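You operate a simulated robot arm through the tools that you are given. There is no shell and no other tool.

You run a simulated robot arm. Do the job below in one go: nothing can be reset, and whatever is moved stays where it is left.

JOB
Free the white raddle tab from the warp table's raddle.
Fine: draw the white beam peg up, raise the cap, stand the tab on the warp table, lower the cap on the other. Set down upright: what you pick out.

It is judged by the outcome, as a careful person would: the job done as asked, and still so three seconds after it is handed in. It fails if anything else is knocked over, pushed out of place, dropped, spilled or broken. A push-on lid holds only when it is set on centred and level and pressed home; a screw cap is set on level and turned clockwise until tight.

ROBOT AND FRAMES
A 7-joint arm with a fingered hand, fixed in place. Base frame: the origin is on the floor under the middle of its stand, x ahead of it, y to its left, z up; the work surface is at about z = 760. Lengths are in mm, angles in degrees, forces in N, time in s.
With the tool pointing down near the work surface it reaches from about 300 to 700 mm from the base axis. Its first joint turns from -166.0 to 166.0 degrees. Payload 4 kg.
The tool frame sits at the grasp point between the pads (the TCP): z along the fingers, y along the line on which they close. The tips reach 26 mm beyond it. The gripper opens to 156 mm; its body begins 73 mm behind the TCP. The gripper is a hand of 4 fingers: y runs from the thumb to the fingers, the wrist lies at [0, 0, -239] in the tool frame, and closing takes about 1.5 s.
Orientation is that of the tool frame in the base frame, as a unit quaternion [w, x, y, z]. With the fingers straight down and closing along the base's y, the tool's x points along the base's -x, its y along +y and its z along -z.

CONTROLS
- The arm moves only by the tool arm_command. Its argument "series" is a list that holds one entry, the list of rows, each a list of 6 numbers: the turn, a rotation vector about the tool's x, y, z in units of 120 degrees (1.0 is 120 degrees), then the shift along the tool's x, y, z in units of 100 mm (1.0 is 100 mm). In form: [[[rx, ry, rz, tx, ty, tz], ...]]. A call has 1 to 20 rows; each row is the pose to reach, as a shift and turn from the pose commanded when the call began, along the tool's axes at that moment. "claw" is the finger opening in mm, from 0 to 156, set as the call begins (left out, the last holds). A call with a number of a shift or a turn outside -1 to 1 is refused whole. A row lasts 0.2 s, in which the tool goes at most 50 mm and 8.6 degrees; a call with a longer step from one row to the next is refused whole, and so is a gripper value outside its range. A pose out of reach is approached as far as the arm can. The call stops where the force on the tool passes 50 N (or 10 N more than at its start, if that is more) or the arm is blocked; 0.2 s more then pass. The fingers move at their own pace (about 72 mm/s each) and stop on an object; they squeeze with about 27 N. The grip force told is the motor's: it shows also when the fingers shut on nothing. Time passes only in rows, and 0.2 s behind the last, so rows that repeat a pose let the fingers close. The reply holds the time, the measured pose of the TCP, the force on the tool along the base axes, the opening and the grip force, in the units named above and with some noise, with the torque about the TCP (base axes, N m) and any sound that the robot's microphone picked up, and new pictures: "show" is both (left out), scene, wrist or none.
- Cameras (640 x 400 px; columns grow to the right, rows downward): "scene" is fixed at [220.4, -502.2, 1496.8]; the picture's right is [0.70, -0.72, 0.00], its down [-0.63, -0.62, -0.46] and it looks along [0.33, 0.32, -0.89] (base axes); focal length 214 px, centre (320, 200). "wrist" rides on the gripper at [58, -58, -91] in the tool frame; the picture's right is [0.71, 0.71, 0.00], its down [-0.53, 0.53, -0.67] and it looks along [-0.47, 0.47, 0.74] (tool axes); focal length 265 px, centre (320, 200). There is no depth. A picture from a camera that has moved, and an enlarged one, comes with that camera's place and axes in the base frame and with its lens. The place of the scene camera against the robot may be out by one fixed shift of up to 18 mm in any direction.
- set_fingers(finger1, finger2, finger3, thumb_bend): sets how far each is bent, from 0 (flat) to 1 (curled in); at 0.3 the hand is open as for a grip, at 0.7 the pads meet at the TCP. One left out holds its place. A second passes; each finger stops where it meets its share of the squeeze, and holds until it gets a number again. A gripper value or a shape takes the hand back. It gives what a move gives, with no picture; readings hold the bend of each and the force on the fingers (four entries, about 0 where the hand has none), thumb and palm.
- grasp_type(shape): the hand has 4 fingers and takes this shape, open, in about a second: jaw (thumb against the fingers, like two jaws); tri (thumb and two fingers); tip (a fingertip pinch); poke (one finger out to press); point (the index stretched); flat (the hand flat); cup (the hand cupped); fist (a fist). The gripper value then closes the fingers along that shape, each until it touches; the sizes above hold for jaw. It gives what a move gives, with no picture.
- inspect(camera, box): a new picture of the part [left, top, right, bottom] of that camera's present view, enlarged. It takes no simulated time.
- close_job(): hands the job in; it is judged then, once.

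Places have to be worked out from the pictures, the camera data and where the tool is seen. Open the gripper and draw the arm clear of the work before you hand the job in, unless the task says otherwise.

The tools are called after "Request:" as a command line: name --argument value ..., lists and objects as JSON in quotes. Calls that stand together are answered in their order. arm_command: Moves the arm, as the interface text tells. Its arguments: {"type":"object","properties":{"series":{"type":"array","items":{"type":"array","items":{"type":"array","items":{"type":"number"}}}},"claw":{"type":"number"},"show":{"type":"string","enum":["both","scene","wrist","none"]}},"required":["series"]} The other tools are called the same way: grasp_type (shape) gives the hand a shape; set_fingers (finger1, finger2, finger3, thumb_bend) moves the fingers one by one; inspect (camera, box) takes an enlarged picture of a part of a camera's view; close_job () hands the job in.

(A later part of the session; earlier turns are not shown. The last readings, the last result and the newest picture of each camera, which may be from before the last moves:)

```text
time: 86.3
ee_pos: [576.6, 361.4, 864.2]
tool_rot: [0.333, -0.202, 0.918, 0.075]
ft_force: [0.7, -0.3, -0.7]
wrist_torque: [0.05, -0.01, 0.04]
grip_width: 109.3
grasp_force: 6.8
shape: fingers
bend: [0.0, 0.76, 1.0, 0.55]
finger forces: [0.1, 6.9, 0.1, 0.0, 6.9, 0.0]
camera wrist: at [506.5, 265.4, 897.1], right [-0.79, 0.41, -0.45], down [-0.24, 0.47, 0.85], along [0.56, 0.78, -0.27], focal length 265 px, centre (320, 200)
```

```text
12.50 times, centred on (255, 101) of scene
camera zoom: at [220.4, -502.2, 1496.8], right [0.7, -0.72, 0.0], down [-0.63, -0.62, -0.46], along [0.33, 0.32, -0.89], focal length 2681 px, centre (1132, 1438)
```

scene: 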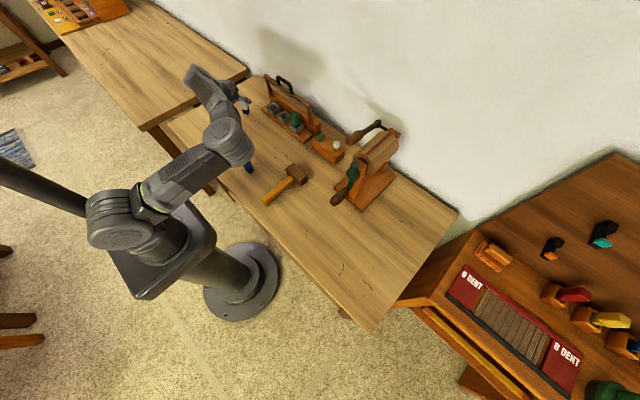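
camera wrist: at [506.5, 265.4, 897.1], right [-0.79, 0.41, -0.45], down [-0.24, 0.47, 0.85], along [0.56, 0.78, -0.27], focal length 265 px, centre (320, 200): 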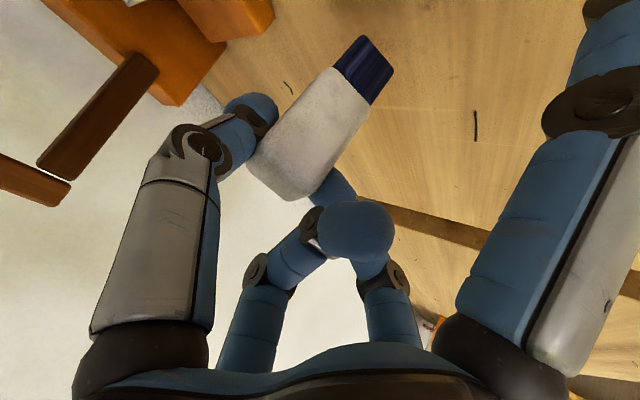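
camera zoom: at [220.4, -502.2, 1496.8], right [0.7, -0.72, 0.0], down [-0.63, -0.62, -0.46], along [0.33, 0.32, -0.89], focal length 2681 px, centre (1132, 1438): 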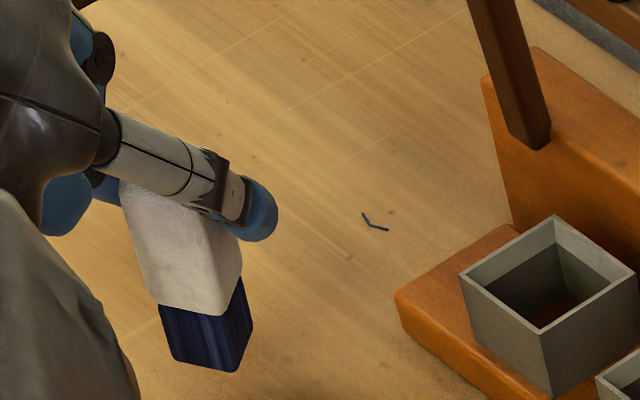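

The tab leans roughly 7–8° toward −y in the grip. I'll roll the tool about base x by ~7° to make it plumb before lowering.

Request:
arm_command --series '[[[0.0135, 0.0082, -0.0113, 0, 0, 0], [0.027, 0.0163, -0.0226, 0, 0, 0], [0.0405, 0.0245, -0.0339, 0, 0, 0], [0.0405, 0.0245, -0.0339, 0, 0, 0]]]' --show "wrist"

Request:
inspect --camera "scene" --box '[235, 85, 275, 117]'

Request:
inspect --camera "wrist" --box '[240, 25, 400, 205]'

```text
time: 87.3
ee_pos: [571.8, 342.4, 868.7]
tool_rot: [0.321, -0.221, 0.921, 0.017]
ft_force: [0.8, 0.2, -0.2]
wrist_torque: [0.01, -0.01, 0.01]
grip_width: 109.4
grasp_force: 7.4
shape: fingers
bend: [0.0, 0.76, 1.0, 0.55]
finger forces: [0.0, 6.9, 0.0, 0.1, 7.0, 0.0]
out of reach, approached as far as the arm can: row 1, 2, 3, 4
camera wrist: at [502.8, 250.3, 912.5], right [-0.79, 0.36, -0.5], down [-0.24, 0.57, 0.79], along [0.56, 0.74, -0.36], focal length 265 px, centre (320, 200)
```

wrist: 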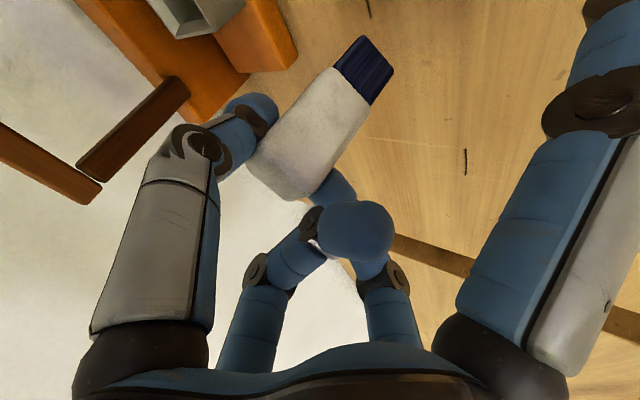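

```text
12.50 times, centred on (255, 101) of scene
camera zoom: at [220.4, -502.2, 1496.8], right [0.7, -0.72, 0.0], down [-0.63, -0.62, -0.46], along [0.33, 0.32, -0.89], focal length 2681 px, centre (1132, 1438)
```

zoom: 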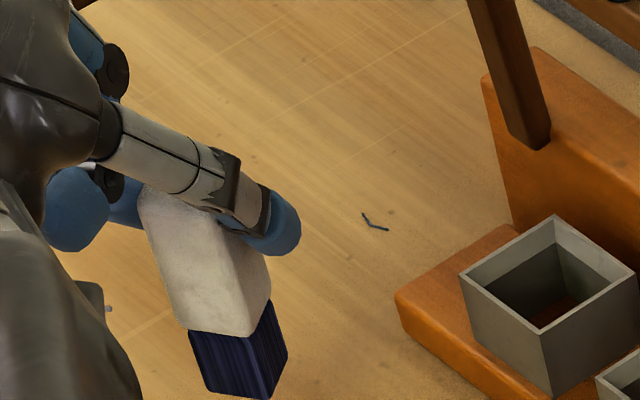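

```text
2.22 times, centred on (320, 115) of wrist
camera zoom: at [502.8, 250.3, 912.5], right [-0.79, 0.36, -0.5], down [-0.24, 0.57, 0.79], along [0.56, 0.74, -0.36], focal length 590 px, centre (320, 389)
```

zoom: 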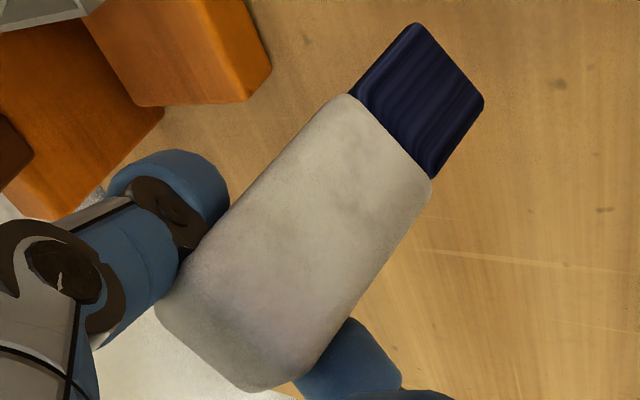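

The tab now looks plumb in the scene view (its edges match the vertical). It's a bit near the lowered cap's path, so I'll carry it 50 mm further to −x before lowering.

Request:
arm_command --series '[[[0, 0, 0, 0.04, 0.031, -0.034], [0, 0, 0, 0.1, 0.077, -0.086], [0, 0, 0, 0.17, 0.131, -0.146], [0, 0, 0, 0.24, 0.185, -0.206], [0, 0, 0, 0.295, 0.228, -0.254], [0, 0, 0, 0.329, 0.254, -0.283], [0, 0, 0, 0.329, 0.254, -0.283]]]' --show "both"

Request:
inspect --camera "scene" --box '[225, 85, 275, 125]'

Request:
inspect --camera "wrist" --box '[240, 25, 400, 205]'

```text
time: 88.9
ee_pos: [521.3, 347.6, 868.7]
tool_rot: [0.321, -0.222, 0.92, 0.017]
ft_force: [-0.5, 0.2, -0.2]
wrist_torque: [-0.01, 0.01, 0.0]
grip_width: 109.3
grasp_force: 6.7
shape: fingers
bend: [0.0, 0.76, 1.0, 0.55]
finger forces: [0.0, 6.9, 0.0, 0.0, 6.9, 0.0]
camera wrist: at [452.6, 254.5, 912.4], right [-0.79, 0.36, -0.5], down [-0.24, 0.57, 0.79], along [0.56, 0.74, -0.36], focal length 265 px, centre (320, 200)
```

scene: 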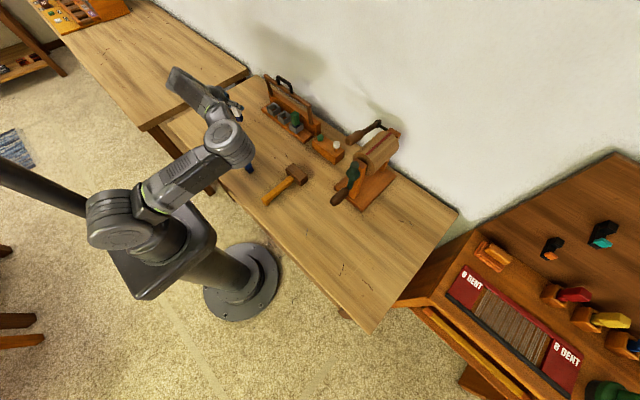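
wrist: 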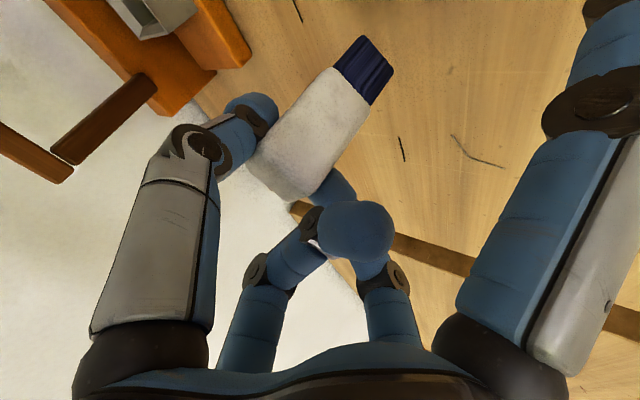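

```text
10.00 times, centred on (250, 105) of scene
camera zoom: at [220.4, -502.2, 1496.8], right [0.7, -0.72, 0.0], down [-0.63, -0.62, -0.46], along [0.33, 0.32, -0.89], focal length 2145 px, centre (1020, 1150)
```

zoom: 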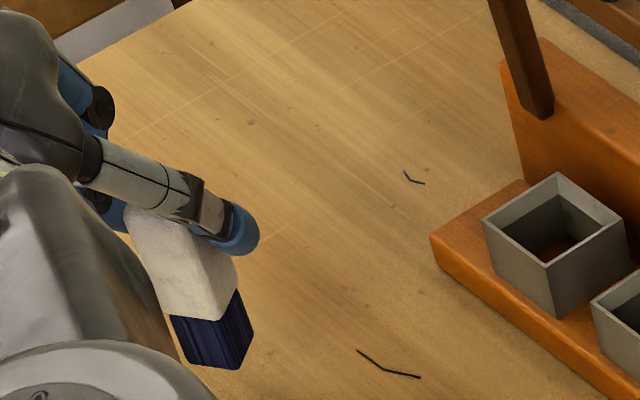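

```text
2.22 times, centred on (320, 115) of wrist
camera zoom: at [452.6, 254.5, 912.4], right [-0.79, 0.36, -0.5], down [-0.24, 0.57, 0.79], along [0.56, 0.74, -0.36], focal length 590 px, centre (320, 389)
```

zoom: 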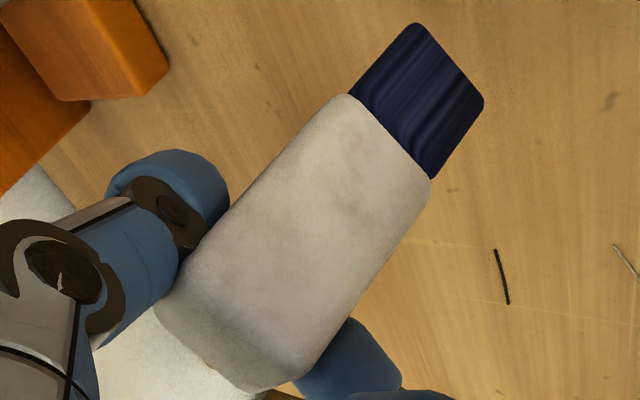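

A residual ~5° lean toward (+x,−y) shows in the scene view; I'll trim it out with a small rotation, then check.

Request:
arm_command --series '[[[0.0145, -0.006, -0.01, 0, 0, 0], [0.029, -0.0123, -0.0202, 0, 0, 0], [0.029, -0.0123, -0.0202, 0, 0, 0]]]' --show "none"

Request:
inspect --camera "scene" --box '[225, 85, 275, 125]'

```text
time: 89.7
ee_pos: [522.7, 341.4, 867.3]
tool_rot: [0.34, -0.232, 0.911, -0.014]
ft_force: [0.2, -0.5, -0.5]
wrist_torque: [0.0, 0.02, -0.02]
grip_width: 109.4
grasp_force: 7.4
shape: fingers
bend: [0.0, 0.76, 1.0, 0.55]
finger forces: [0.0, 6.9, 0.1, 0.0, 6.9, 0.0]
out of reach, approached as far as the arm can: row 2, 3
```

```text
10.00 times, centred on (250, 105) of scene
camera zoom: at [220.4, -502.2, 1496.8], right [0.7, -0.72, 0.0], down [-0.63, -0.62, -0.46], along [0.33, 0.32, -0.89], focal length 2145 px, centre (1020, 1150)
```

zoom: 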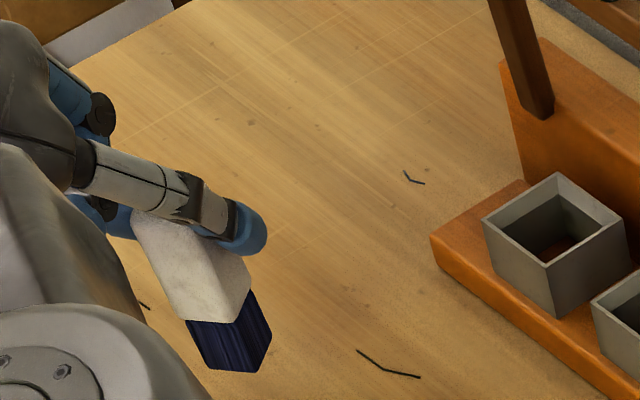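

Within about ±3° of plumb now. Lowering in small steps, watching for table contact.

Request:
arm_command --series '[[[0, 0, 0, 0.018, 0.0055, 0.023], [0, 0, 0, 0.037, 0.011, 0.046], [0, 0, 0, 0.049, 0.0147, 0.0614], [0, 0, 0, 0.049, 0.0147, 0.0614]]]' --show "none"

Request:
arm_command --series '[[[0, 0, 0, 0.0123, 0.0037, 0.0154], [0, 0, 0, 0.0245, 0.0073, 0.0307], [0, 0, 0, 0.0245, 0.0073, 0.0307]]]' --show "none"

Request:
inspect --camera "scene" --box '[225, 85, 275, 125]'

```text
time: 90.7
ee_pos: [522.4, 341.2, 859.4]
tool_rot: [0.34, -0.231, 0.912, -0.014]
ft_force: [-0.6, 0.1, 0.4]
wrist_torque: [0.01, 0.03, 0.01]
grip_width: 109.4
grasp_force: 7.0
shape: fingers
bend: [0.0, 0.76, 1.0, 0.55]
finger forces: [0.0, 6.9, 0.0, 0.1, 7.0, 0.0]
```

```text
time: 91.5
ee_pos: [523.1, 340.8, 855.8]
tool_rot: [0.34, -0.232, 0.911, -0.014]
ft_force: [0.7, -0.3, -0.2]
wrist_torque: [0.02, -0.01, -0.02]
grip_width: 109.2
grasp_force: 6.7
shape: fingers
bend: [0.0, 0.76, 1.0, 0.55]
finger forces: [0.0, 7.0, 0.0, 0.0, 6.9, 0.0]
```

```text
10.00 times, centred on (250, 105) of scene
camera zoom: at [220.4, -502.2, 1496.8], right [0.7, -0.72, 0.0], down [-0.63, -0.62, -0.46], along [0.33, 0.32, -0.89], focal length 2145 px, centre (1020, 1150)
```

zoom: 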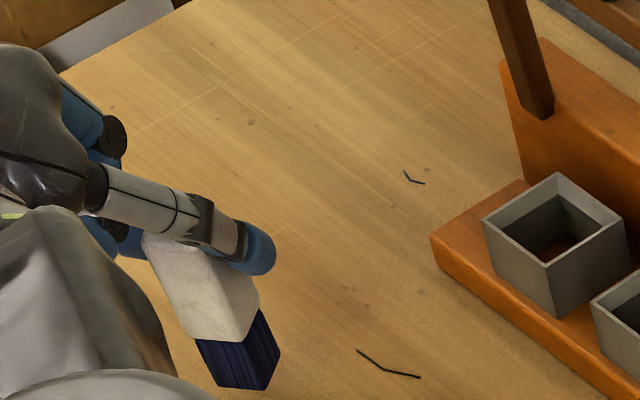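

No contact yet. Continue lowering a few millimetres at a time.

Request:
arm_command --series '[[[0, 0, 0, 0.0092, 0.0027, 0.0115], [0, 0, 0, 0.0184, 0.0055, 0.023], [0, 0, 0, 0.0184, 0.0055, 0.023]]]' --show "none"

Request:
arm_command --series '[[[0, 0, 0, 0.0092, 0.0027, 0.0115], [0, 0, 0, 0.0184, 0.0055, 0.023], [0, 0, 0, 0.0184, 0.0055, 0.023]]]' --show "none"

```text
time: 92.3
ee_pos: [522.8, 341.3, 853.5]
tool_rot: [0.339, -0.231, 0.912, -0.014]
ft_force: [-0.8, 0.2, -0.1]
wrist_torque: [-0.01, 0.0, 0.0]
grip_width: 109.3
grasp_force: 6.6
shape: fingers
bend: [0.0, 0.76, 1.0, 0.55]
finger forces: [0.0, 7.0, 0.0, 0.0, 6.9, 0.0]
```

```text
time: 93.1
ee_pos: [522.9, 341.9, 850.8]
tool_rot: [0.34, -0.231, 0.912, -0.014]
ft_force: [-0.3, -0.3, 0.1]
wrist_torque: [0.03, 0.01, 0.0]
grip_width: 109.2
grasp_force: 6.7
shape: fingers
bend: [0.0, 0.76, 1.0, 0.55]
finger forces: [0.1, 6.9, 0.1, 0.0, 6.9, 0.0]
```

Let me look for contact (forces are near the noise level).

Request:
inspect --camera "scene" --box '[230, 95, 270, 127]'

Request:
inspect --camera "wrist" --box '[240, 5, 420, 185]'

```text
12.50 times, centred on (250, 111) of scene
camera zoom: at [220.4, -502.2, 1496.8], right [0.7, -0.72, 0.0], down [-0.63, -0.62, -0.46], along [0.33, 0.32, -0.89], focal length 2681 px, centre (1195, 1312)
```

zoom: 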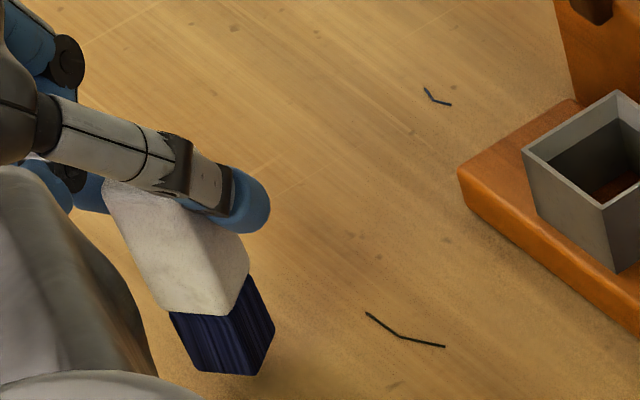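

```text
2.22 times, centred on (330, 95) of wrist
camera zoom: at [451.0, 252.0, 895.3], right [-0.76, 0.33, -0.56], down [-0.29, 0.61, 0.74], along [0.58, 0.72, -0.37], focal length 590 px, centre (298, 433)
```

zoom: 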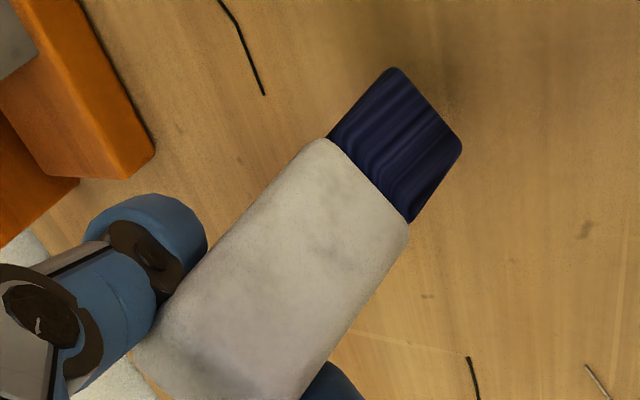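

The foot is nearly at the table (contact shadow visible). Continue in 2–3 mm steps until the force shows contact.

Request:
arm_command --series '[[[0, 0, 0, 0.0092, 0.0027, 0.0115], [0, 0, 0, 0.0184, 0.0055, 0.023], [0, 0, 0, 0.0184, 0.0055, 0.023]]]' --show "none"

Request:
arm_command --series '[[[0, 0, 0, 0.0092, 0.0027, 0.0115], [0, 0, 0, 0.0184, 0.0055, 0.023], [0, 0, 0, 0.0184, 0.0055, 0.023]]]' --show "none"

```text
time: 93.9
ee_pos: [523.0, 340.6, 847.9]
tool_rot: [0.34, -0.231, 0.911, -0.015]
ft_force: [-0.2, 0.0, -1.2]
wrist_torque: [0.01, 0.01, 0.03]
grip_width: 109.2
grasp_force: 6.9
shape: fingers
bend: [0.0, 0.76, 1.0, 0.55]
finger forces: [0.1, 6.8, 0.0, 0.1, 7.0, 0.0]
```

```text
time: 94.7
ee_pos: [523.5, 340.8, 844.4]
tool_rot: [0.34, -0.232, 0.912, -0.014]
ft_force: [1.0, 0.9, -0.2]
wrist_torque: [-0.01, -0.01, 0.02]
grip_width: 109.5
grasp_force: 7.0
shape: fingers
bend: [0.0, 0.76, 1.0, 0.55]
finger forces: [0.0, 6.9, 0.1, 0.1, 6.9, 0.0]
```

Still hanging free. The flat finger 1 tip is only a few mm above the table, so I'll bend it up slightly before continuing down.

Request:
set_fingers --finger1 0.4

Request:
inspect --camera "wrist" --box '[0, 0, 640, 400]'

Request:
arm_command --series '[[[0, 0, 0, 0.0092, 0.0027, 0.0115], [0, 0, 0, 0.0153, 0.0046, 0.0192], [0, 0, 0, 0.0153, 0.0046, 0.0192]]]' --show "none"

```text
time: 95.7
ee_pos: [523.3, 341.3, 844.4]
tool_rot: [0.34, -0.231, 0.911, -0.014]
ft_force: [0.1, -0.6, -0.9]
wrist_torque: [0.04, 0.03, 0.02]
grip_width: 62.0
grasp_force: 7.3
shape: fingers
bend: [0.4, 0.76, 1.0, 0.55]
finger forces: [0.0, 6.9, 0.0, 0.1, 6.8, 0.0]
```

```text
1.00 times, centred on (320, 200) of wrist (not enlarged: the box is as wide or as high as the picture)
camera zoom: at [451.4, 252.0, 889.4], right [-0.76, 0.33, -0.56], down [-0.29, 0.61, 0.74], along [0.58, 0.72, -0.37], focal length 265 px, centre (320, 200)
```

zoom: 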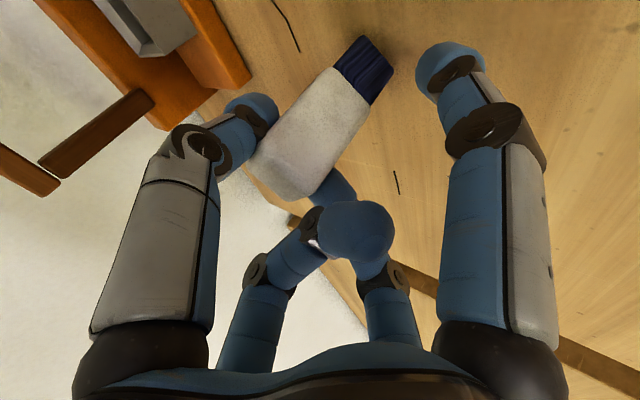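

```text
time: 96.5
ee_pos: [522.8, 341.3, 841.8]
tool_rot: [0.339, -0.232, 0.912, -0.014]
ft_force: [0.5, 0.2, -1.0]
wrist_torque: [0.0, 0.01, 0.02]
grip_width: 62.0
grasp_force: 6.5
shape: fingers
bend: [0.4, 0.76, 1.0, 0.55]
finger forces: [0.0, 6.9, 0.0, 0.1, 6.8, 0.0]
```

Finger 1 is clear of the tab; still no contact. Continue down.

Request:
arm_command --series '[[[0, 0, 0, 0.0092, 0.0027, 0.0115], [0, 0, 0, 0.0153, 0.0046, 0.0192], [0, 0, 0, 0.0153, 0.0046, 0.0192]]]' --show "none"

Request:
arm_command --series '[[[0, 0, 0, 0.0092, 0.0027, 0.0115], [0, 0, 0, 0.0153, 0.0046, 0.0192], [0, 0, 0, 0.0153, 0.0046, 0.0192]]]' --show "none"

Request:
inspect --camera "scene" --box '[230, 95, 270, 127]'

```text
time: 97.3
ee_pos: [522.3, 341.1, 840.1]
tool_rot: [0.339, -0.231, 0.912, -0.014]
ft_force: [0.5, -0.2, 0.2]
wrist_torque: [0.02, -0.02, 0.01]
grip_width: 62.2
grasp_force: 7.0
shape: fingers
bend: [0.4, 0.76, 1.0, 0.55]
finger forces: [0.1, 7.0, 0.0, 0.0, 7.2, 0.0]
```

```text
time: 98.1
ee_pos: [523.4, 341.7, 836.8]
tool_rot: [0.341, -0.231, 0.911, -0.013]
ft_force: [0.8, -0.9, 6.6]
wrist_torque: [-0.15, -0.11, 0.05]
grip_width: 63.1
grasp_force: 7.7
shape: fingers
bend: [0.4, 0.77, 1.0, 0.55]
finger forces: [0.0, 6.6, 0.0, 0.0, 8.5, 0.0]
```

```text
12.50 times, centred on (250, 111) of scene
camera zoom: at [220.4, -502.2, 1496.8], right [0.7, -0.72, 0.0], down [-0.63, -0.62, -0.46], along [0.33, 0.32, -0.89], focal length 2681 px, centre (1195, 1312)
```

zoom: 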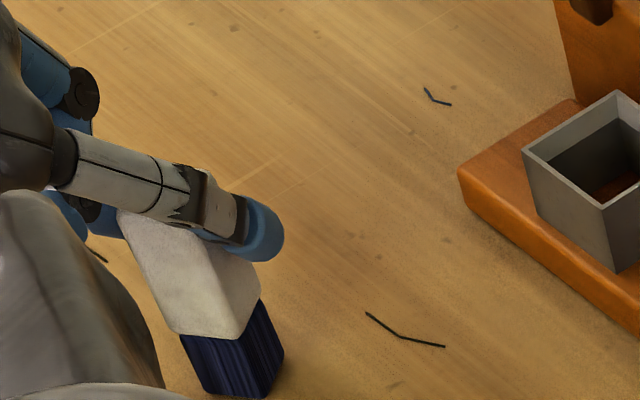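

Contact: +6.6 N, the tab's foot is on the table, leaning only a few degrees. I'll press about 1.5 mm more to seat the foot flat.

Request:
arm_command --series '[[[0, 0, 0, 0.0046, 0.0014, 0.0058], [0, 0, 0, 0.0092, 0.0027, 0.0115], [0, 0, 0, 0.0092, 0.0027, 0.0115]]]' --show "none"

Request:
inspect --camera "scene" --box '[230, 95, 270, 127]'

Request:
inspect --camera "wrist" --box '[240, 5, 420, 185]'

```text
time: 98.9
ee_pos: [522.9, 341.5, 835.7]
tool_rot: [0.34, -0.231, 0.911, -0.013]
ft_force: [2.1, -1.0, 9.1]
wrist_torque: [-0.19, -0.15, 0.1]
grip_width: 63.0
grasp_force: 8.1
shape: fingers
bend: [0.4, 0.77, 1.0, 0.54]
finger forces: [0.0, 7.0, 0.0, 0.0, 9.1, 0.1]
```

```text
12.50 times, centred on (250, 111) of scene
camera zoom: at [220.4, -502.2, 1496.8], right [0.7, -0.72, 0.0], down [-0.63, -0.62, -0.46], along [0.33, 0.32, -0.89], focal length 2681 px, centre (1195, 1312)
```

zoom: 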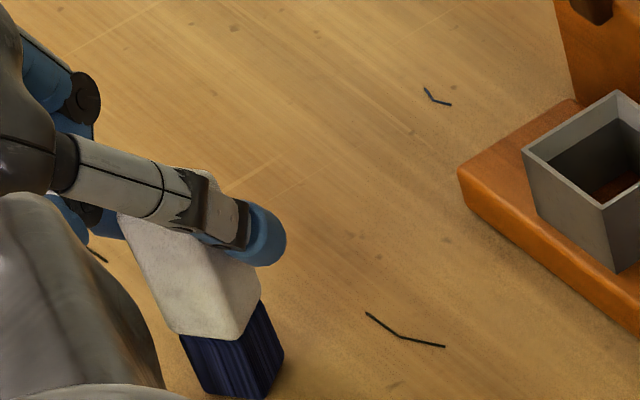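

```text
2.22 times, centred on (330, 95) of wrist
camera zoom: at [451.2, 251.6, 880.6], right [-0.76, 0.33, -0.56], down [-0.29, 0.61, 0.74], along [0.58, 0.72, -0.37], focal length 590 px, centre (298, 433)
```

zoom: 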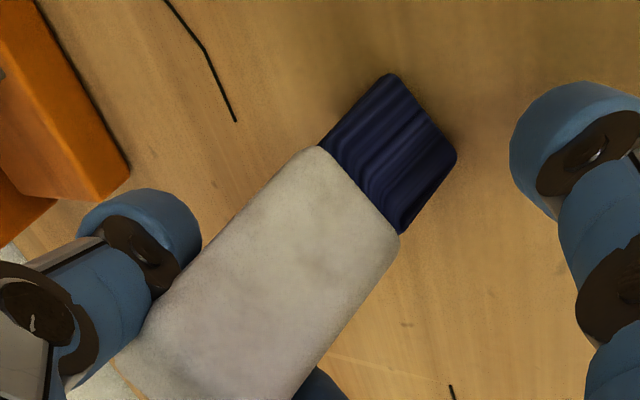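

The tab stands on its foot within ~3° of vertical. Releasing by opening thumb and finger 2 together.

Request:
set_fingers --finger2 0.6 --thumb_bend 0.42

Request:
inspect --camera "scene" --box '[230, 95, 270, 127]'

Request:
inspect --camera "wrist" --box '[180, 0, 440, 200]'

```text
time: 99.9
ee_pos: [522.5, 341.1, 836.3]
tool_rot: [0.339, -0.232, 0.912, -0.013]
ft_force: [0.4, -0.6, -0.6]
wrist_torque: [0.03, 0.0, 0.0]
grip_width: 76.7
grasp_force: 0.1
shape: fingers
bend: [0.4, 0.6, 1.0, 0.42]
finger forces: [0.0, 0.1, 0.0, 0.1, 0.0, 0.0]
```

```text
12.50 times, centred on (250, 111) of scene
camera zoom: at [220.4, -502.2, 1496.8], right [0.7, -0.72, 0.0], down [-0.63, -0.62, -0.46], along [0.33, 0.32, -0.89], focal length 2681 px, centre (1195, 1312)
```

zoom: 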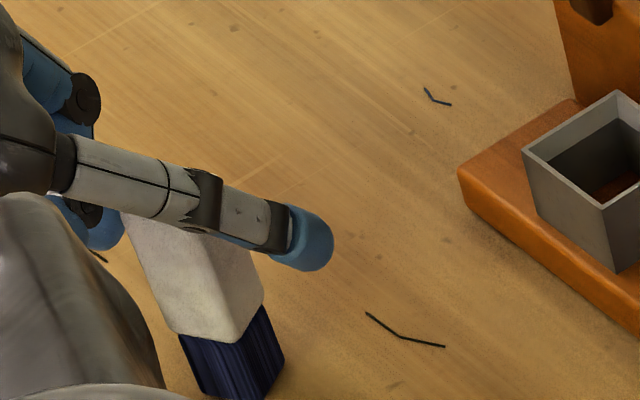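

```text
2.00 times, centred on (310, 100) of wrist
camera zoom: at [451.2, 251.6, 880.4], right [-0.76, 0.33, -0.56], down [-0.29, 0.61, 0.74], along [0.58, 0.72, -0.37], focal length 531 px, centre (340, 400)
```

zoom: 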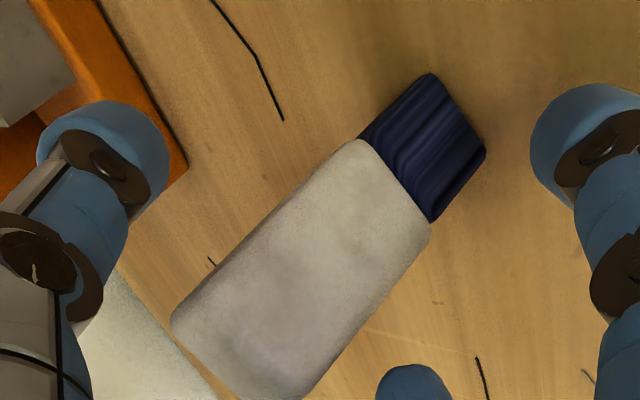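

The tab stands free on the table. I'll raise the hand straight up in steps so the fingers keep their clearance beside it.

Request:
arm_command --series '[[[0, 0, 0, -0.061, -0.018, -0.077], [0, 0, 0, -0.123, -0.036, -0.153], [0, 0, 0, -0.184, -0.054, -0.23], [0, 0, 0, -0.184, -0.054, -0.23]]]' --show "wrist"

```text
time: 100.9
ee_pos: [521.0, 341.4, 864.9]
tool_rot: [0.339, -0.232, 0.912, -0.014]
ft_force: [-0.3, 0.4, 0.1]
wrist_torque: [0.0, -0.03, -0.04]
grip_width: 76.4
grasp_force: 0.0
shape: fingers
bend: [0.4, 0.6, 1.0, 0.42]
finger forces: [0.0, 0.1, 0.1, 0.1, 0.0, 0.0]
camera wrist: at [450.9, 252.0, 910.2], right [-0.76, 0.33, -0.56], down [-0.29, 0.61, 0.74], along [0.58, 0.72, -0.37], focal length 265 px, centre (320, 200)
```

wrist: 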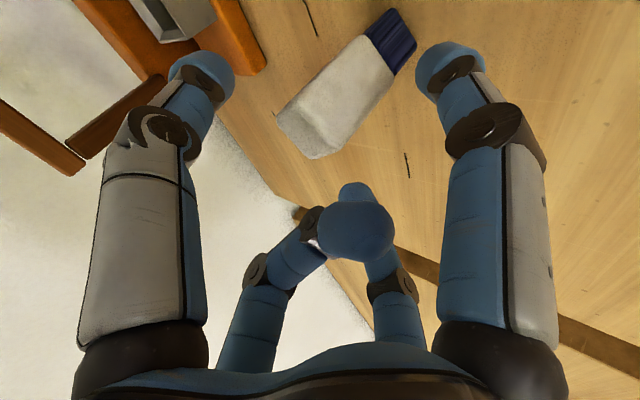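

The tab stays put. Continue straight up until all fingers are above it.

Request:
arm_command --series '[[[0, 0, 0, -0.092, -0.027, -0.115], [0, 0, 0, -0.184, -0.054, -0.23], [0, 0, 0, -0.276, -0.081, -0.345], [0, 0, 0, -0.368, -0.108, -0.46], [0, 0, 0, -0.43, -0.127, -0.537], [0, 0, 0, -0.43, -0.127, -0.537]]]' --show "both"

Request:
inspect --camera "scene" --box '[225, 80, 285, 128]'

```text
time: 102.3
ee_pos: [522.3, 340.7, 936.8]
tool_rot: [0.34, -0.232, 0.912, -0.014]
ft_force: [0.2, 0.2, -0.5]
wrist_torque: [-0.01, -0.02, -0.01]
grip_width: 76.4
grasp_force: 0.0
shape: fingers
bend: [0.4, 0.6, 1.0, 0.42]
finger forces: [0.0, 0.0, 0.0, 0.0, 0.0, 0.0]
camera wrist: at [451.6, 251.8, 981.4], right [-0.76, 0.33, -0.56], down [-0.29, 0.61, 0.74], along [0.58, 0.72, -0.37], focal length 265 px, centre (320, 200)
```

scene: 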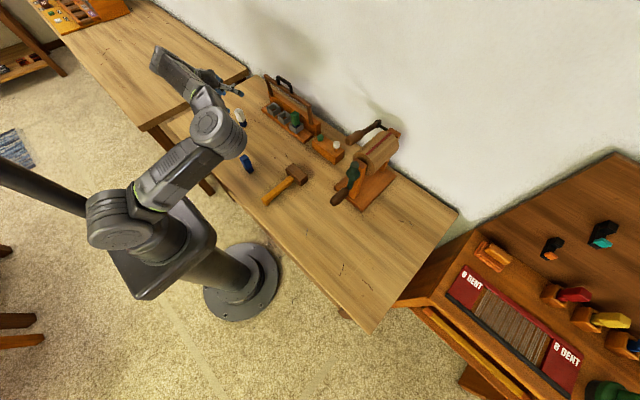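
wrist: 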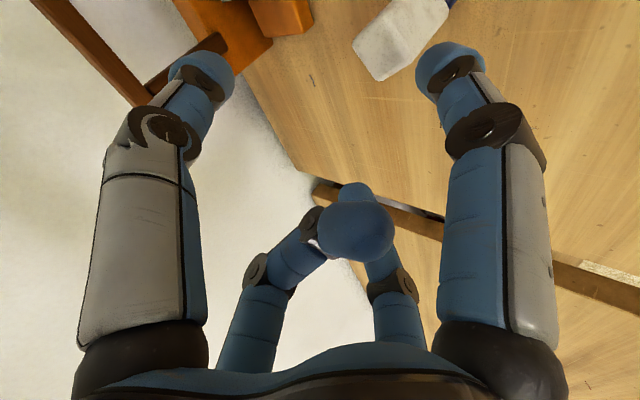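

```text
8.33 times, centred on (255, 104) of scene
camera zoom: at [220.4, -502.2, 1496.8], right [0.7, -0.72, 0.0], down [-0.63, -0.62, -0.46], along [0.33, 0.32, -0.89], focal length 1787 px, centre (862, 1000)
```

zoom: 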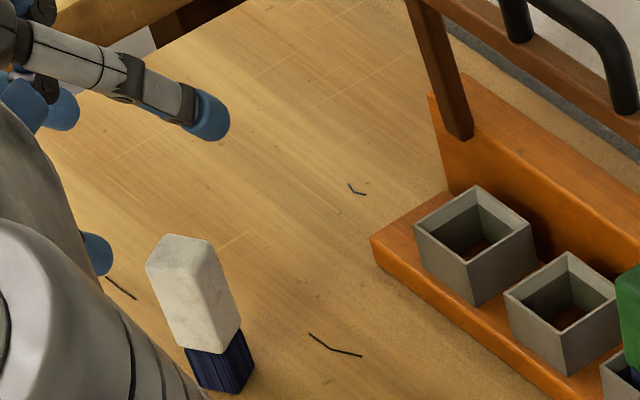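

The white tab stands upright on its own. Now to close the cap: first raise the hand, turn it back to yaw 0 / 37° tilt and move toward the raised handle.

Request:
arm_command --series '[[[0, 0, 0, -0.11, -0.04, -0.14], [0.0145, 0.007, 0.0535, -0.15, -0.2, -0.3], [0.0291, 0.0141, 0.1069, -0.17, -0.36, -0.42], [0.0437, 0.0212, 0.1604, -0.18, -0.52, -0.54], [0.0582, 0.0282, 0.2138, -0.19, -0.668, -0.64], [0.0582, 0.0282, 0.2138, -0.19, -0.668, -0.64]]]' --show "none"

Request:
set_fingers --finger1 0.0 --finger2 0.38 --finger3 1.0 --thumb_bend 0.38

Request:
arm_command --series '[[[0, 0, 0, -0.16, -0.24, 0.126], [0, 0, 0, -0.33, -0.48, 0.252], [0, 0, 0, -0.5, -0.72, 0.378], [0, 0, 0, -0.659, -0.96, 0.504], [0, 0, 0, -0.659, -0.96, 0.504]]]' --show "both"

```text
time: 103.7
ee_pos: [521.9, 282.3, 1008.2]
tool_rot: [0.321, -0.002, 0.947, 0.0]
ft_force: [-0.2, 0.7, 0.1]
wrist_torque: [0.01, 0.0, 0.02]
grip_width: 76.7
grasp_force: 0.0
shape: fingers
bend: [0.4, 0.6, 1.0, 0.42]
finger forces: [0.0, 0.0, 0.0, 0.0, 0.0, 0.0]
```

```text
time: 104.7
ee_pos: [520.9, 283.1, 1008.6]
tool_rot: [0.321, -0.002, 0.947, 0.0]
ft_force: [-0.2, 0.2, 0.1]
wrist_torque: [-0.01, 0.01, 0.0]
grip_width: 121.7
grasp_force: 0.1
shape: fingers
bend: [0.01, 0.38, 1.0, 0.38]
finger forces: [0.0, 0.0, 0.0, 0.0, 0.0, 0.1]
```

```text
time: 105.9
ee_pos: [606.8, 186.0, 1007.1]
tool_rot: [0.32, -0.002, 0.947, 0.0]
ft_force: [-0.8, -0.2, 0.1]
wrist_torque: [-0.01, -0.01, -0.04]
grip_width: 122.1
grasp_force: 0.0
shape: fingers
bend: [0.01, 0.38, 1.0, 0.38]
finger forces: [0.1, 0.1, 0.0, 0.1, 0.1, 0.1]
camera wrist: at [505.0, 126.5, 1044.3], right [-0.56, 0.7, -0.43], down [0.01, 0.53, 0.85], along [0.83, 0.48, -0.3], focal length 265 px, centre (320, 200)
```

scene: 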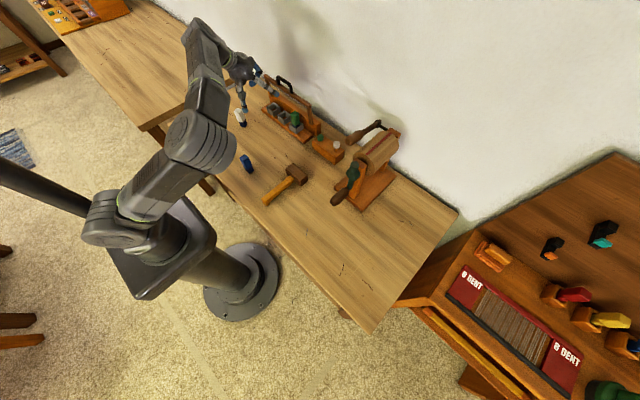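
wrist: 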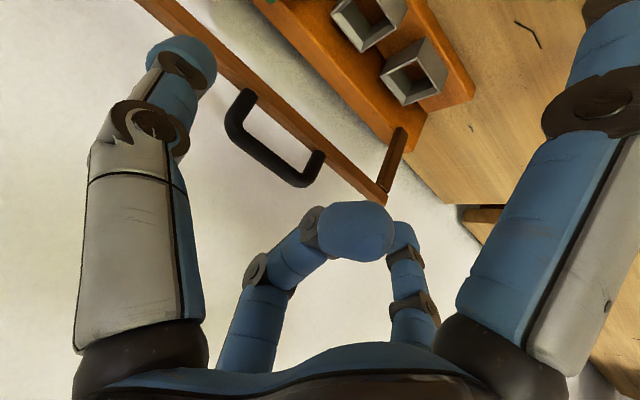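

The white tab stands clear and the sockets are visible. Now approaching the raised handle with open thumb and finger 2, by the reverse of the path I left on.

Request:
arm_command --series '[[[0, 0, 0, -0.26, -0.005, 0], [0, 0, 0, -0.528, -0.01, 0], [0, 0, 0, -0.528, -0.01, 0.25], [0, 0, 0, -0.528, -0.01, 0.5], [0, 0, 0, -0.528, -0.01, 0.7], [0, 0, 0, -0.528, -0.01, 0.7]]]' --show "both"

Request:
inspect --camera "scene" --box '[250, 65, 330, 129]'

```text
time: 107.3
ee_pos: [689.1, 187.0, 982.7]
tool_rot: [0.321, -0.002, 0.947, -0.001]
ft_force: [0.3, 1.1, -1.0]
wrist_torque: [0.03, -0.01, 0.01]
grip_width: 122.0
grasp_force: 0.0
shape: fingers
bend: [0.01, 0.38, 1.0, 0.38]
finger forces: [0.0, 0.0, 0.0, 0.0, 0.0, 0.0]
camera wrist: at [588.0, 127.7, 1019.6], right [-0.56, 0.7, -0.43], down [0.01, 0.53, 0.85], along [0.83, 0.48, -0.3], focal length 265 px, centre (320, 200)
```

scene: 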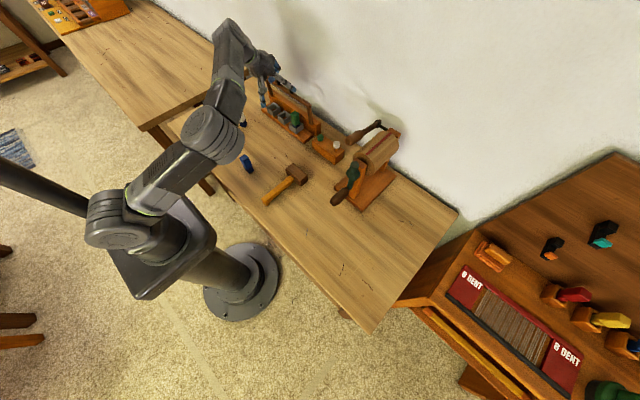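
wrist: 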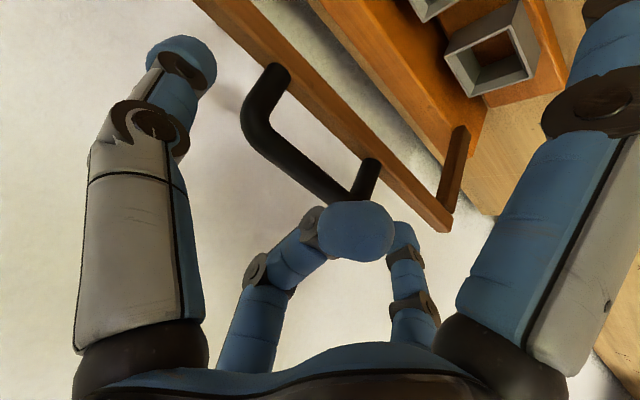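

```text
6.25 times, centred on (290, 97) of scene
camera zoom: at [220.4, -502.2, 1496.8], right [0.7, -0.72, 0.0], down [-0.63, -0.62, -0.46], along [0.33, 0.32, -0.89], focal length 1340 px, centre (508, 844)
```

zoom: 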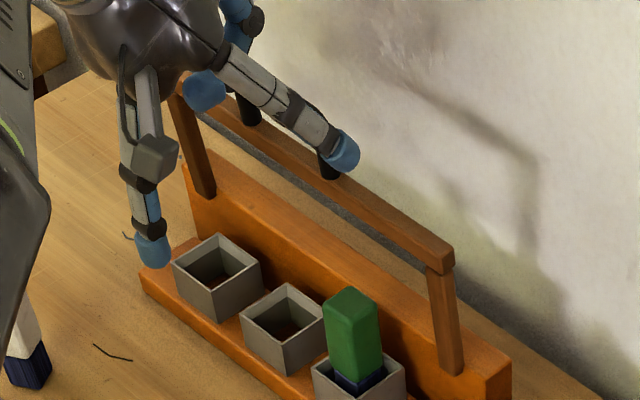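

Nearly there. Moving 20 mm further along the tool axis so the fingertips flank the handle's legs, then closing.

Request:
arm_command --series '[[[0, 0, 0, -0.008, -0.015, 0.1], [0, 0, 0, -0.017, -0.02, 0.2], [0, 0, 0, -0.017, -0.02, 0.2]]]' --show "wrist"

Request:
inspect --camera "scene" --box '[260, 65, 320, 113]'

```text
time: 108.1
ee_pos: [702.5, 184.6, 968.3]
tool_rot: [0.32, -0.002, 0.947, 0.0]
ft_force: [0.4, 0.1, -0.2]
wrist_torque: [0.01, -0.01, 0.02]
grip_width: 122.2
grasp_force: 0.0
shape: fingers
bend: [0.01, 0.38, 1.0, 0.38]
finger forces: [0.0, 0.0, 0.0, 0.0, 0.1, 0.0]
camera wrist: at [602.2, 125.4, 1005.8], right [-0.56, 0.7, -0.43], down [0.01, 0.53, 0.85], along [0.83, 0.48, -0.3], focal length 265 px, centre (320, 200)
```

wrist: 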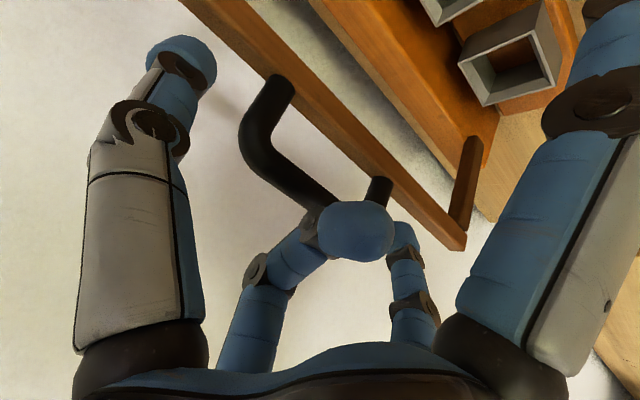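

```text
8.33 times, centred on (290, 89) of scene
camera zoom: at [220.4, -502.2, 1496.8], right [0.7, -0.72, 0.0], down [-0.63, -0.62, -0.46], along [0.33, 0.32, -0.89], focal length 1787 px, centre (570, 1125)
```

zoom: 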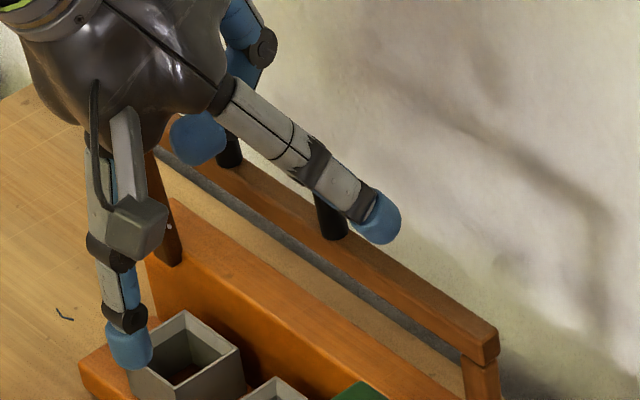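

Thumb and finger 2 flank the handle legs. Closing the grip.

Request:
set_fingers --finger2 0.75 --thumb_bend 0.75

Request:
inspect --camera "wrist" --box '[140, 20, 460, 260]'

Request:
inspect --camera "scene" --box '[260, 65, 320, 113]'

```text
time: 109.1
ee_pos: [702.6, 180.9, 968.8]
tool_rot: [0.32, 0.0, 0.947, -0.002]
ft_force: [-2.5, -19.4, 2.1]
wrist_torque: [-0.29, -0.03, -0.24]
grip_width: 112.6
grasp_force: 16.5
shape: fingers
bend: [0.01, 0.48, 1.0, 0.52]
finger forces: [0.0, 6.9, 0.1, 0.0, 26.9, 0.1]
```

```text
1.67 times, centred on (300, 140) of wrist
camera zoom: at [602.4, 123.4, 1006.0], right [-0.56, 0.71, -0.43], down [0.01, 0.53, 0.85], along [0.83, 0.47, -0.3], focal length 442 px, centre (353, 300)
```

zoom: 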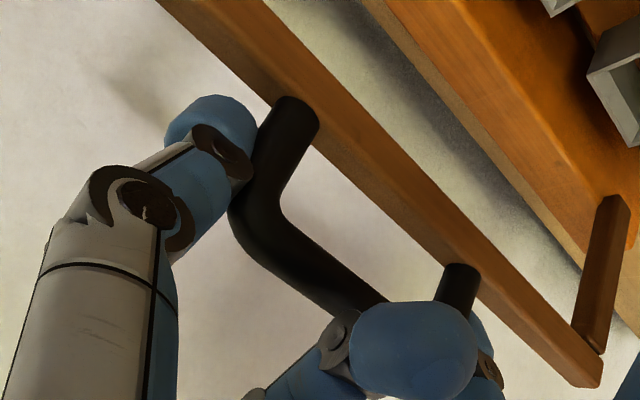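

```text
8.33 times, centred on (290, 89) of scene
camera zoom: at [220.4, -502.2, 1496.8], right [0.7, -0.72, 0.0], down [-0.63, -0.62, -0.46], along [0.33, 0.32, -0.89], focal length 1787 px, centre (570, 1125)
```

zoom: 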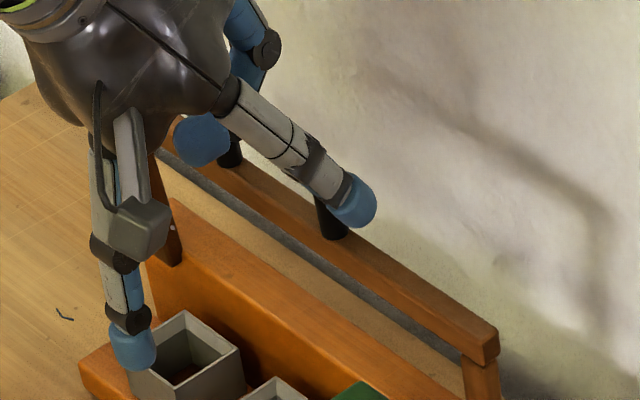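

Handle gripped. Pulling the cap forward along the hinge arc, first ~20°.

Request:
arm_command --series '[[[0, 0, 0, 0.043, 0, -0.031], [0, 0, 0, 0.087, 0, -0.06], [0, 0, 0, 0.133, 0, -0.088], [0, 0, 0, 0.179, 0, -0.114], [0, 0, 0, 0.227, 0, -0.137], [0, 0, 0, 0.274, 0, -0.158], [0, 0, 0, 0.375, 0, -0.195], [0, 0, 0, 0.375, 0, -0.195]]]' --show "both"

Request:
inspect --camera "scene" --box '[250, 65, 330, 129]'

```text
time: 110.9
ee_pos: [663.6, 182.6, 961.4]
tool_rot: [0.32, -0.002, 0.947, 0.0]
ft_force: [5.4, -18.0, -10.7]
wrist_torque: [0.04, -0.05, -0.27]
grip_width: 113.1
grasp_force: 15.9
shape: fingers
bend: [0.01, 0.48, 1.0, 0.51]
finger forces: [0.0, 7.4, 0.1, 0.0, 24.5, 0.1]
camera wrist: at [562.5, 124.3, 999.0], right [-0.56, 0.7, -0.43], down [0.01, 0.53, 0.85], along [0.83, 0.47, -0.31], focal length 265 px, centre (320, 200)
```

scene: 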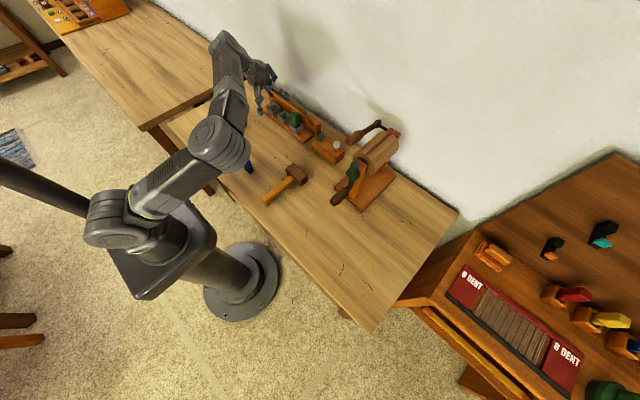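
wrist: 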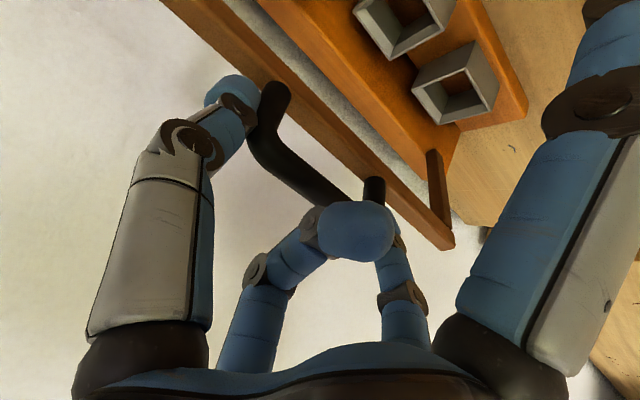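

```text
6.25 times, centred on (290, 97) of scene
camera zoom: at [220.4, -502.2, 1496.8], right [0.7, -0.72, 0.0], down [-0.63, -0.62, -0.46], along [0.33, 0.32, -0.89], focal length 1340 px, centre (508, 844)
```

zoom: 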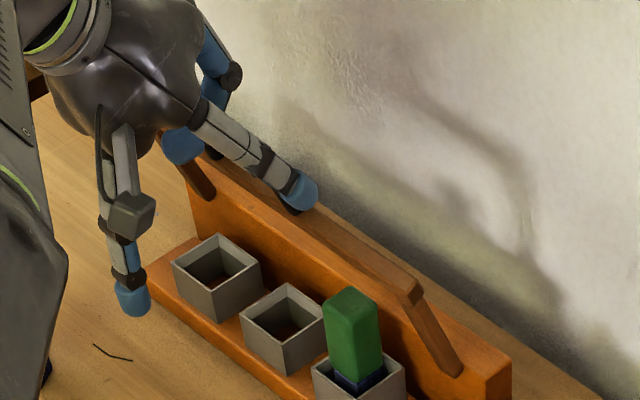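

The cap follows (now ~70°). Continuing down to ~45° while easing the tool tilt back by 15° about the grip point.

Request:
arm_command --series '[[[0, 0.0156, 0, 0.043, 0, -0.007], [0, 0.0313, 0, 0.087, 0, -0.013], [0, 0.0469, 0, 0.13, 0, -0.019], [0, 0.0625, 0, 0.174, 0, -0.025], [0, 0.0781, 0, 0.217, 0, -0.029], [0, 0.0938, 0, 0.26, 0, -0.032], [0, 0.1094, 0, 0.302, 0, -0.031], [0, 0.125, 0, 0.345, 0, -0.029], [0, 0.125, 0, 0.397, 0, -0.025], [0, 0.125, 0, 0.45, 0, -0.02], [0, 0.125, 0, 0.45, 0, -0.02]]]' --show "both"

Request:
inspect --camera "scene" --box '[250, 65, 330, 129]'

```text
time: 113.3
ee_pos: [624.0, 188.2, 937.5]
tool_rot: [0.193, -0.006, 0.981, 0.004]
ft_force: [0.1, 0.8, 0.4]
wrist_torque: [-0.04, -0.02, -0.05]
grip_width: 103.5
grasp_force: 0.0
shape: fingers
bend: [0.01, 0.56, 1.0, 0.65]
finger forces: [0.0, 0.0, 0.0, 0.1, 0.0, 0.0]
camera wrist: at [536.5, 128.5, 999.6], right [-0.66, 0.7, -0.27], down [0.23, 0.53, 0.82], along [0.71, 0.48, -0.51], focal length 265 px, centre (320, 200)
```

scene: 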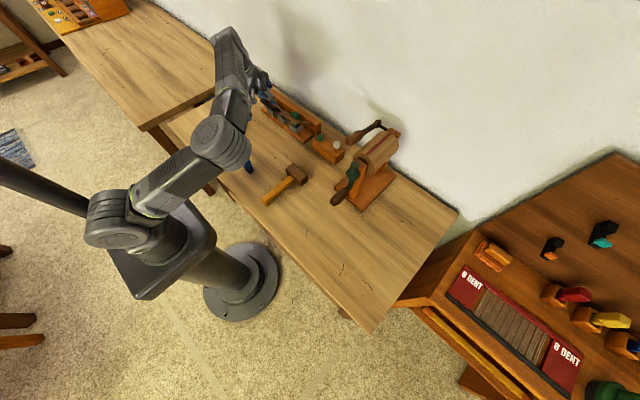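
wrist: 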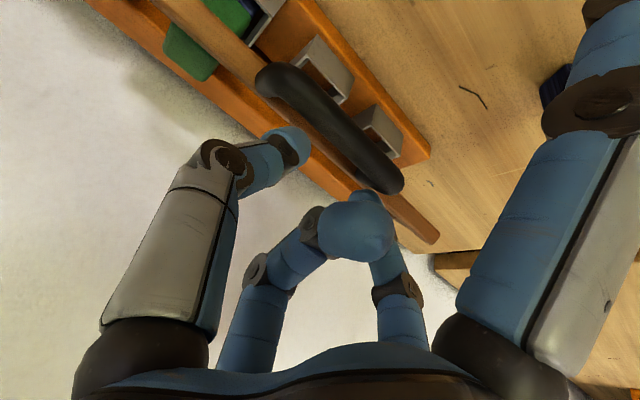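

```text
6.25 times, centred on (290, 97) of scene
camera zoom: at [220.4, -502.2, 1496.8], right [0.7, -0.72, 0.0], down [-0.63, -0.62, -0.46], along [0.33, 0.32, -0.89], focal length 1340 px, centre (508, 844)
```

zoom: 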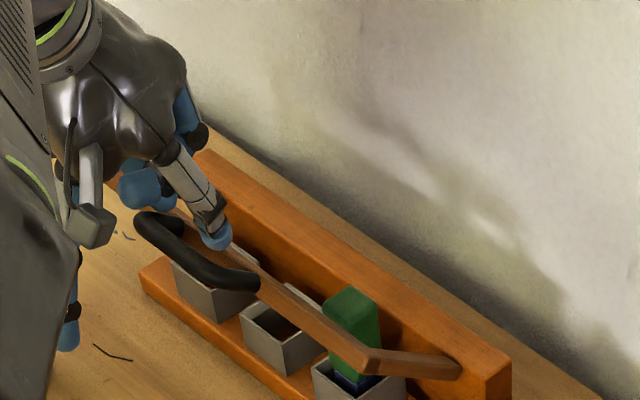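

The fingers slipped off the handle; the cap seems to have come to rest part-way. I'll wait a moment without moving and look again.

Request:
arm_command --series '[[[0, 0, 0, 0, 0, 0], [0, 0, 0, 0, 0, 0]]]' --show "none"

Request:
inspect --camera "scene" --box '[250, 75, 330, 139]'

Request:
inspect --camera "wrist" --box '[100, 0, 460, 260]'

```text
time: 113.9
ee_pos: [626.1, 184.2, 936.1]
tool_rot: [0.194, -0.003, 0.981, 0.001]
ft_force: [0.5, -0.6, 0.1]
wrist_torque: [0.0, -0.01, 0.03]
grip_width: 103.6
grasp_force: 0.0
shape: fingers
bend: [0.01, 0.56, 1.0, 0.65]
finger forces: [0.0, 0.0, 0.1, 0.1, 0.0, 0.0]
```

```text
6.25 times, centred on (290, 107) of scene
camera zoom: at [220.4, -502.2, 1496.8], right [0.7, -0.72, 0.0], down [-0.63, -0.62, -0.46], along [0.33, 0.32, -0.89], focal length 1340 px, centre (508, 781)
```

zoom: 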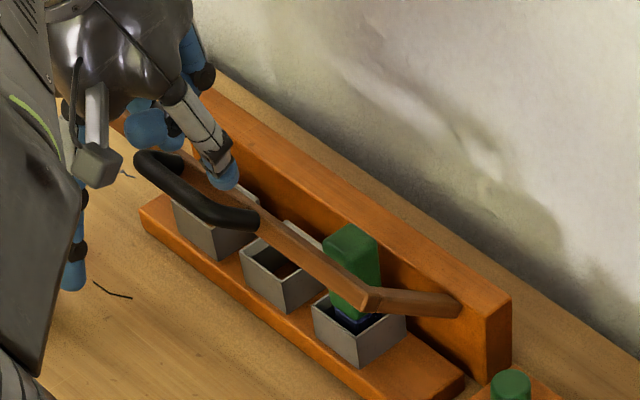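

```text
1.54 times, centred on (280, 130) of wrist
camera zoom: at [537.8, 124.9, 999.5], right [-0.66, 0.7, -0.27], down [0.23, 0.53, 0.82], along [0.72, 0.48, -0.51], focal length 408 px, centre (382, 308)
```

zoom: 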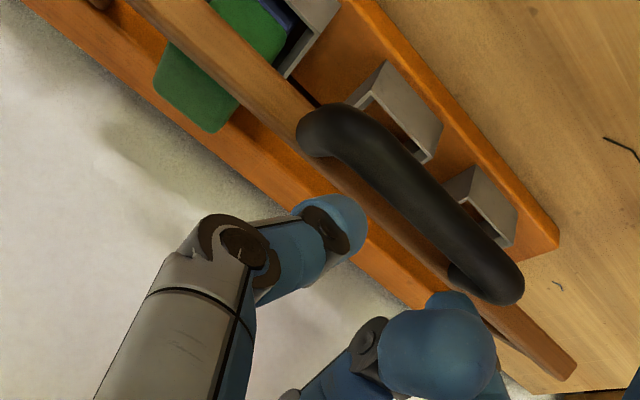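

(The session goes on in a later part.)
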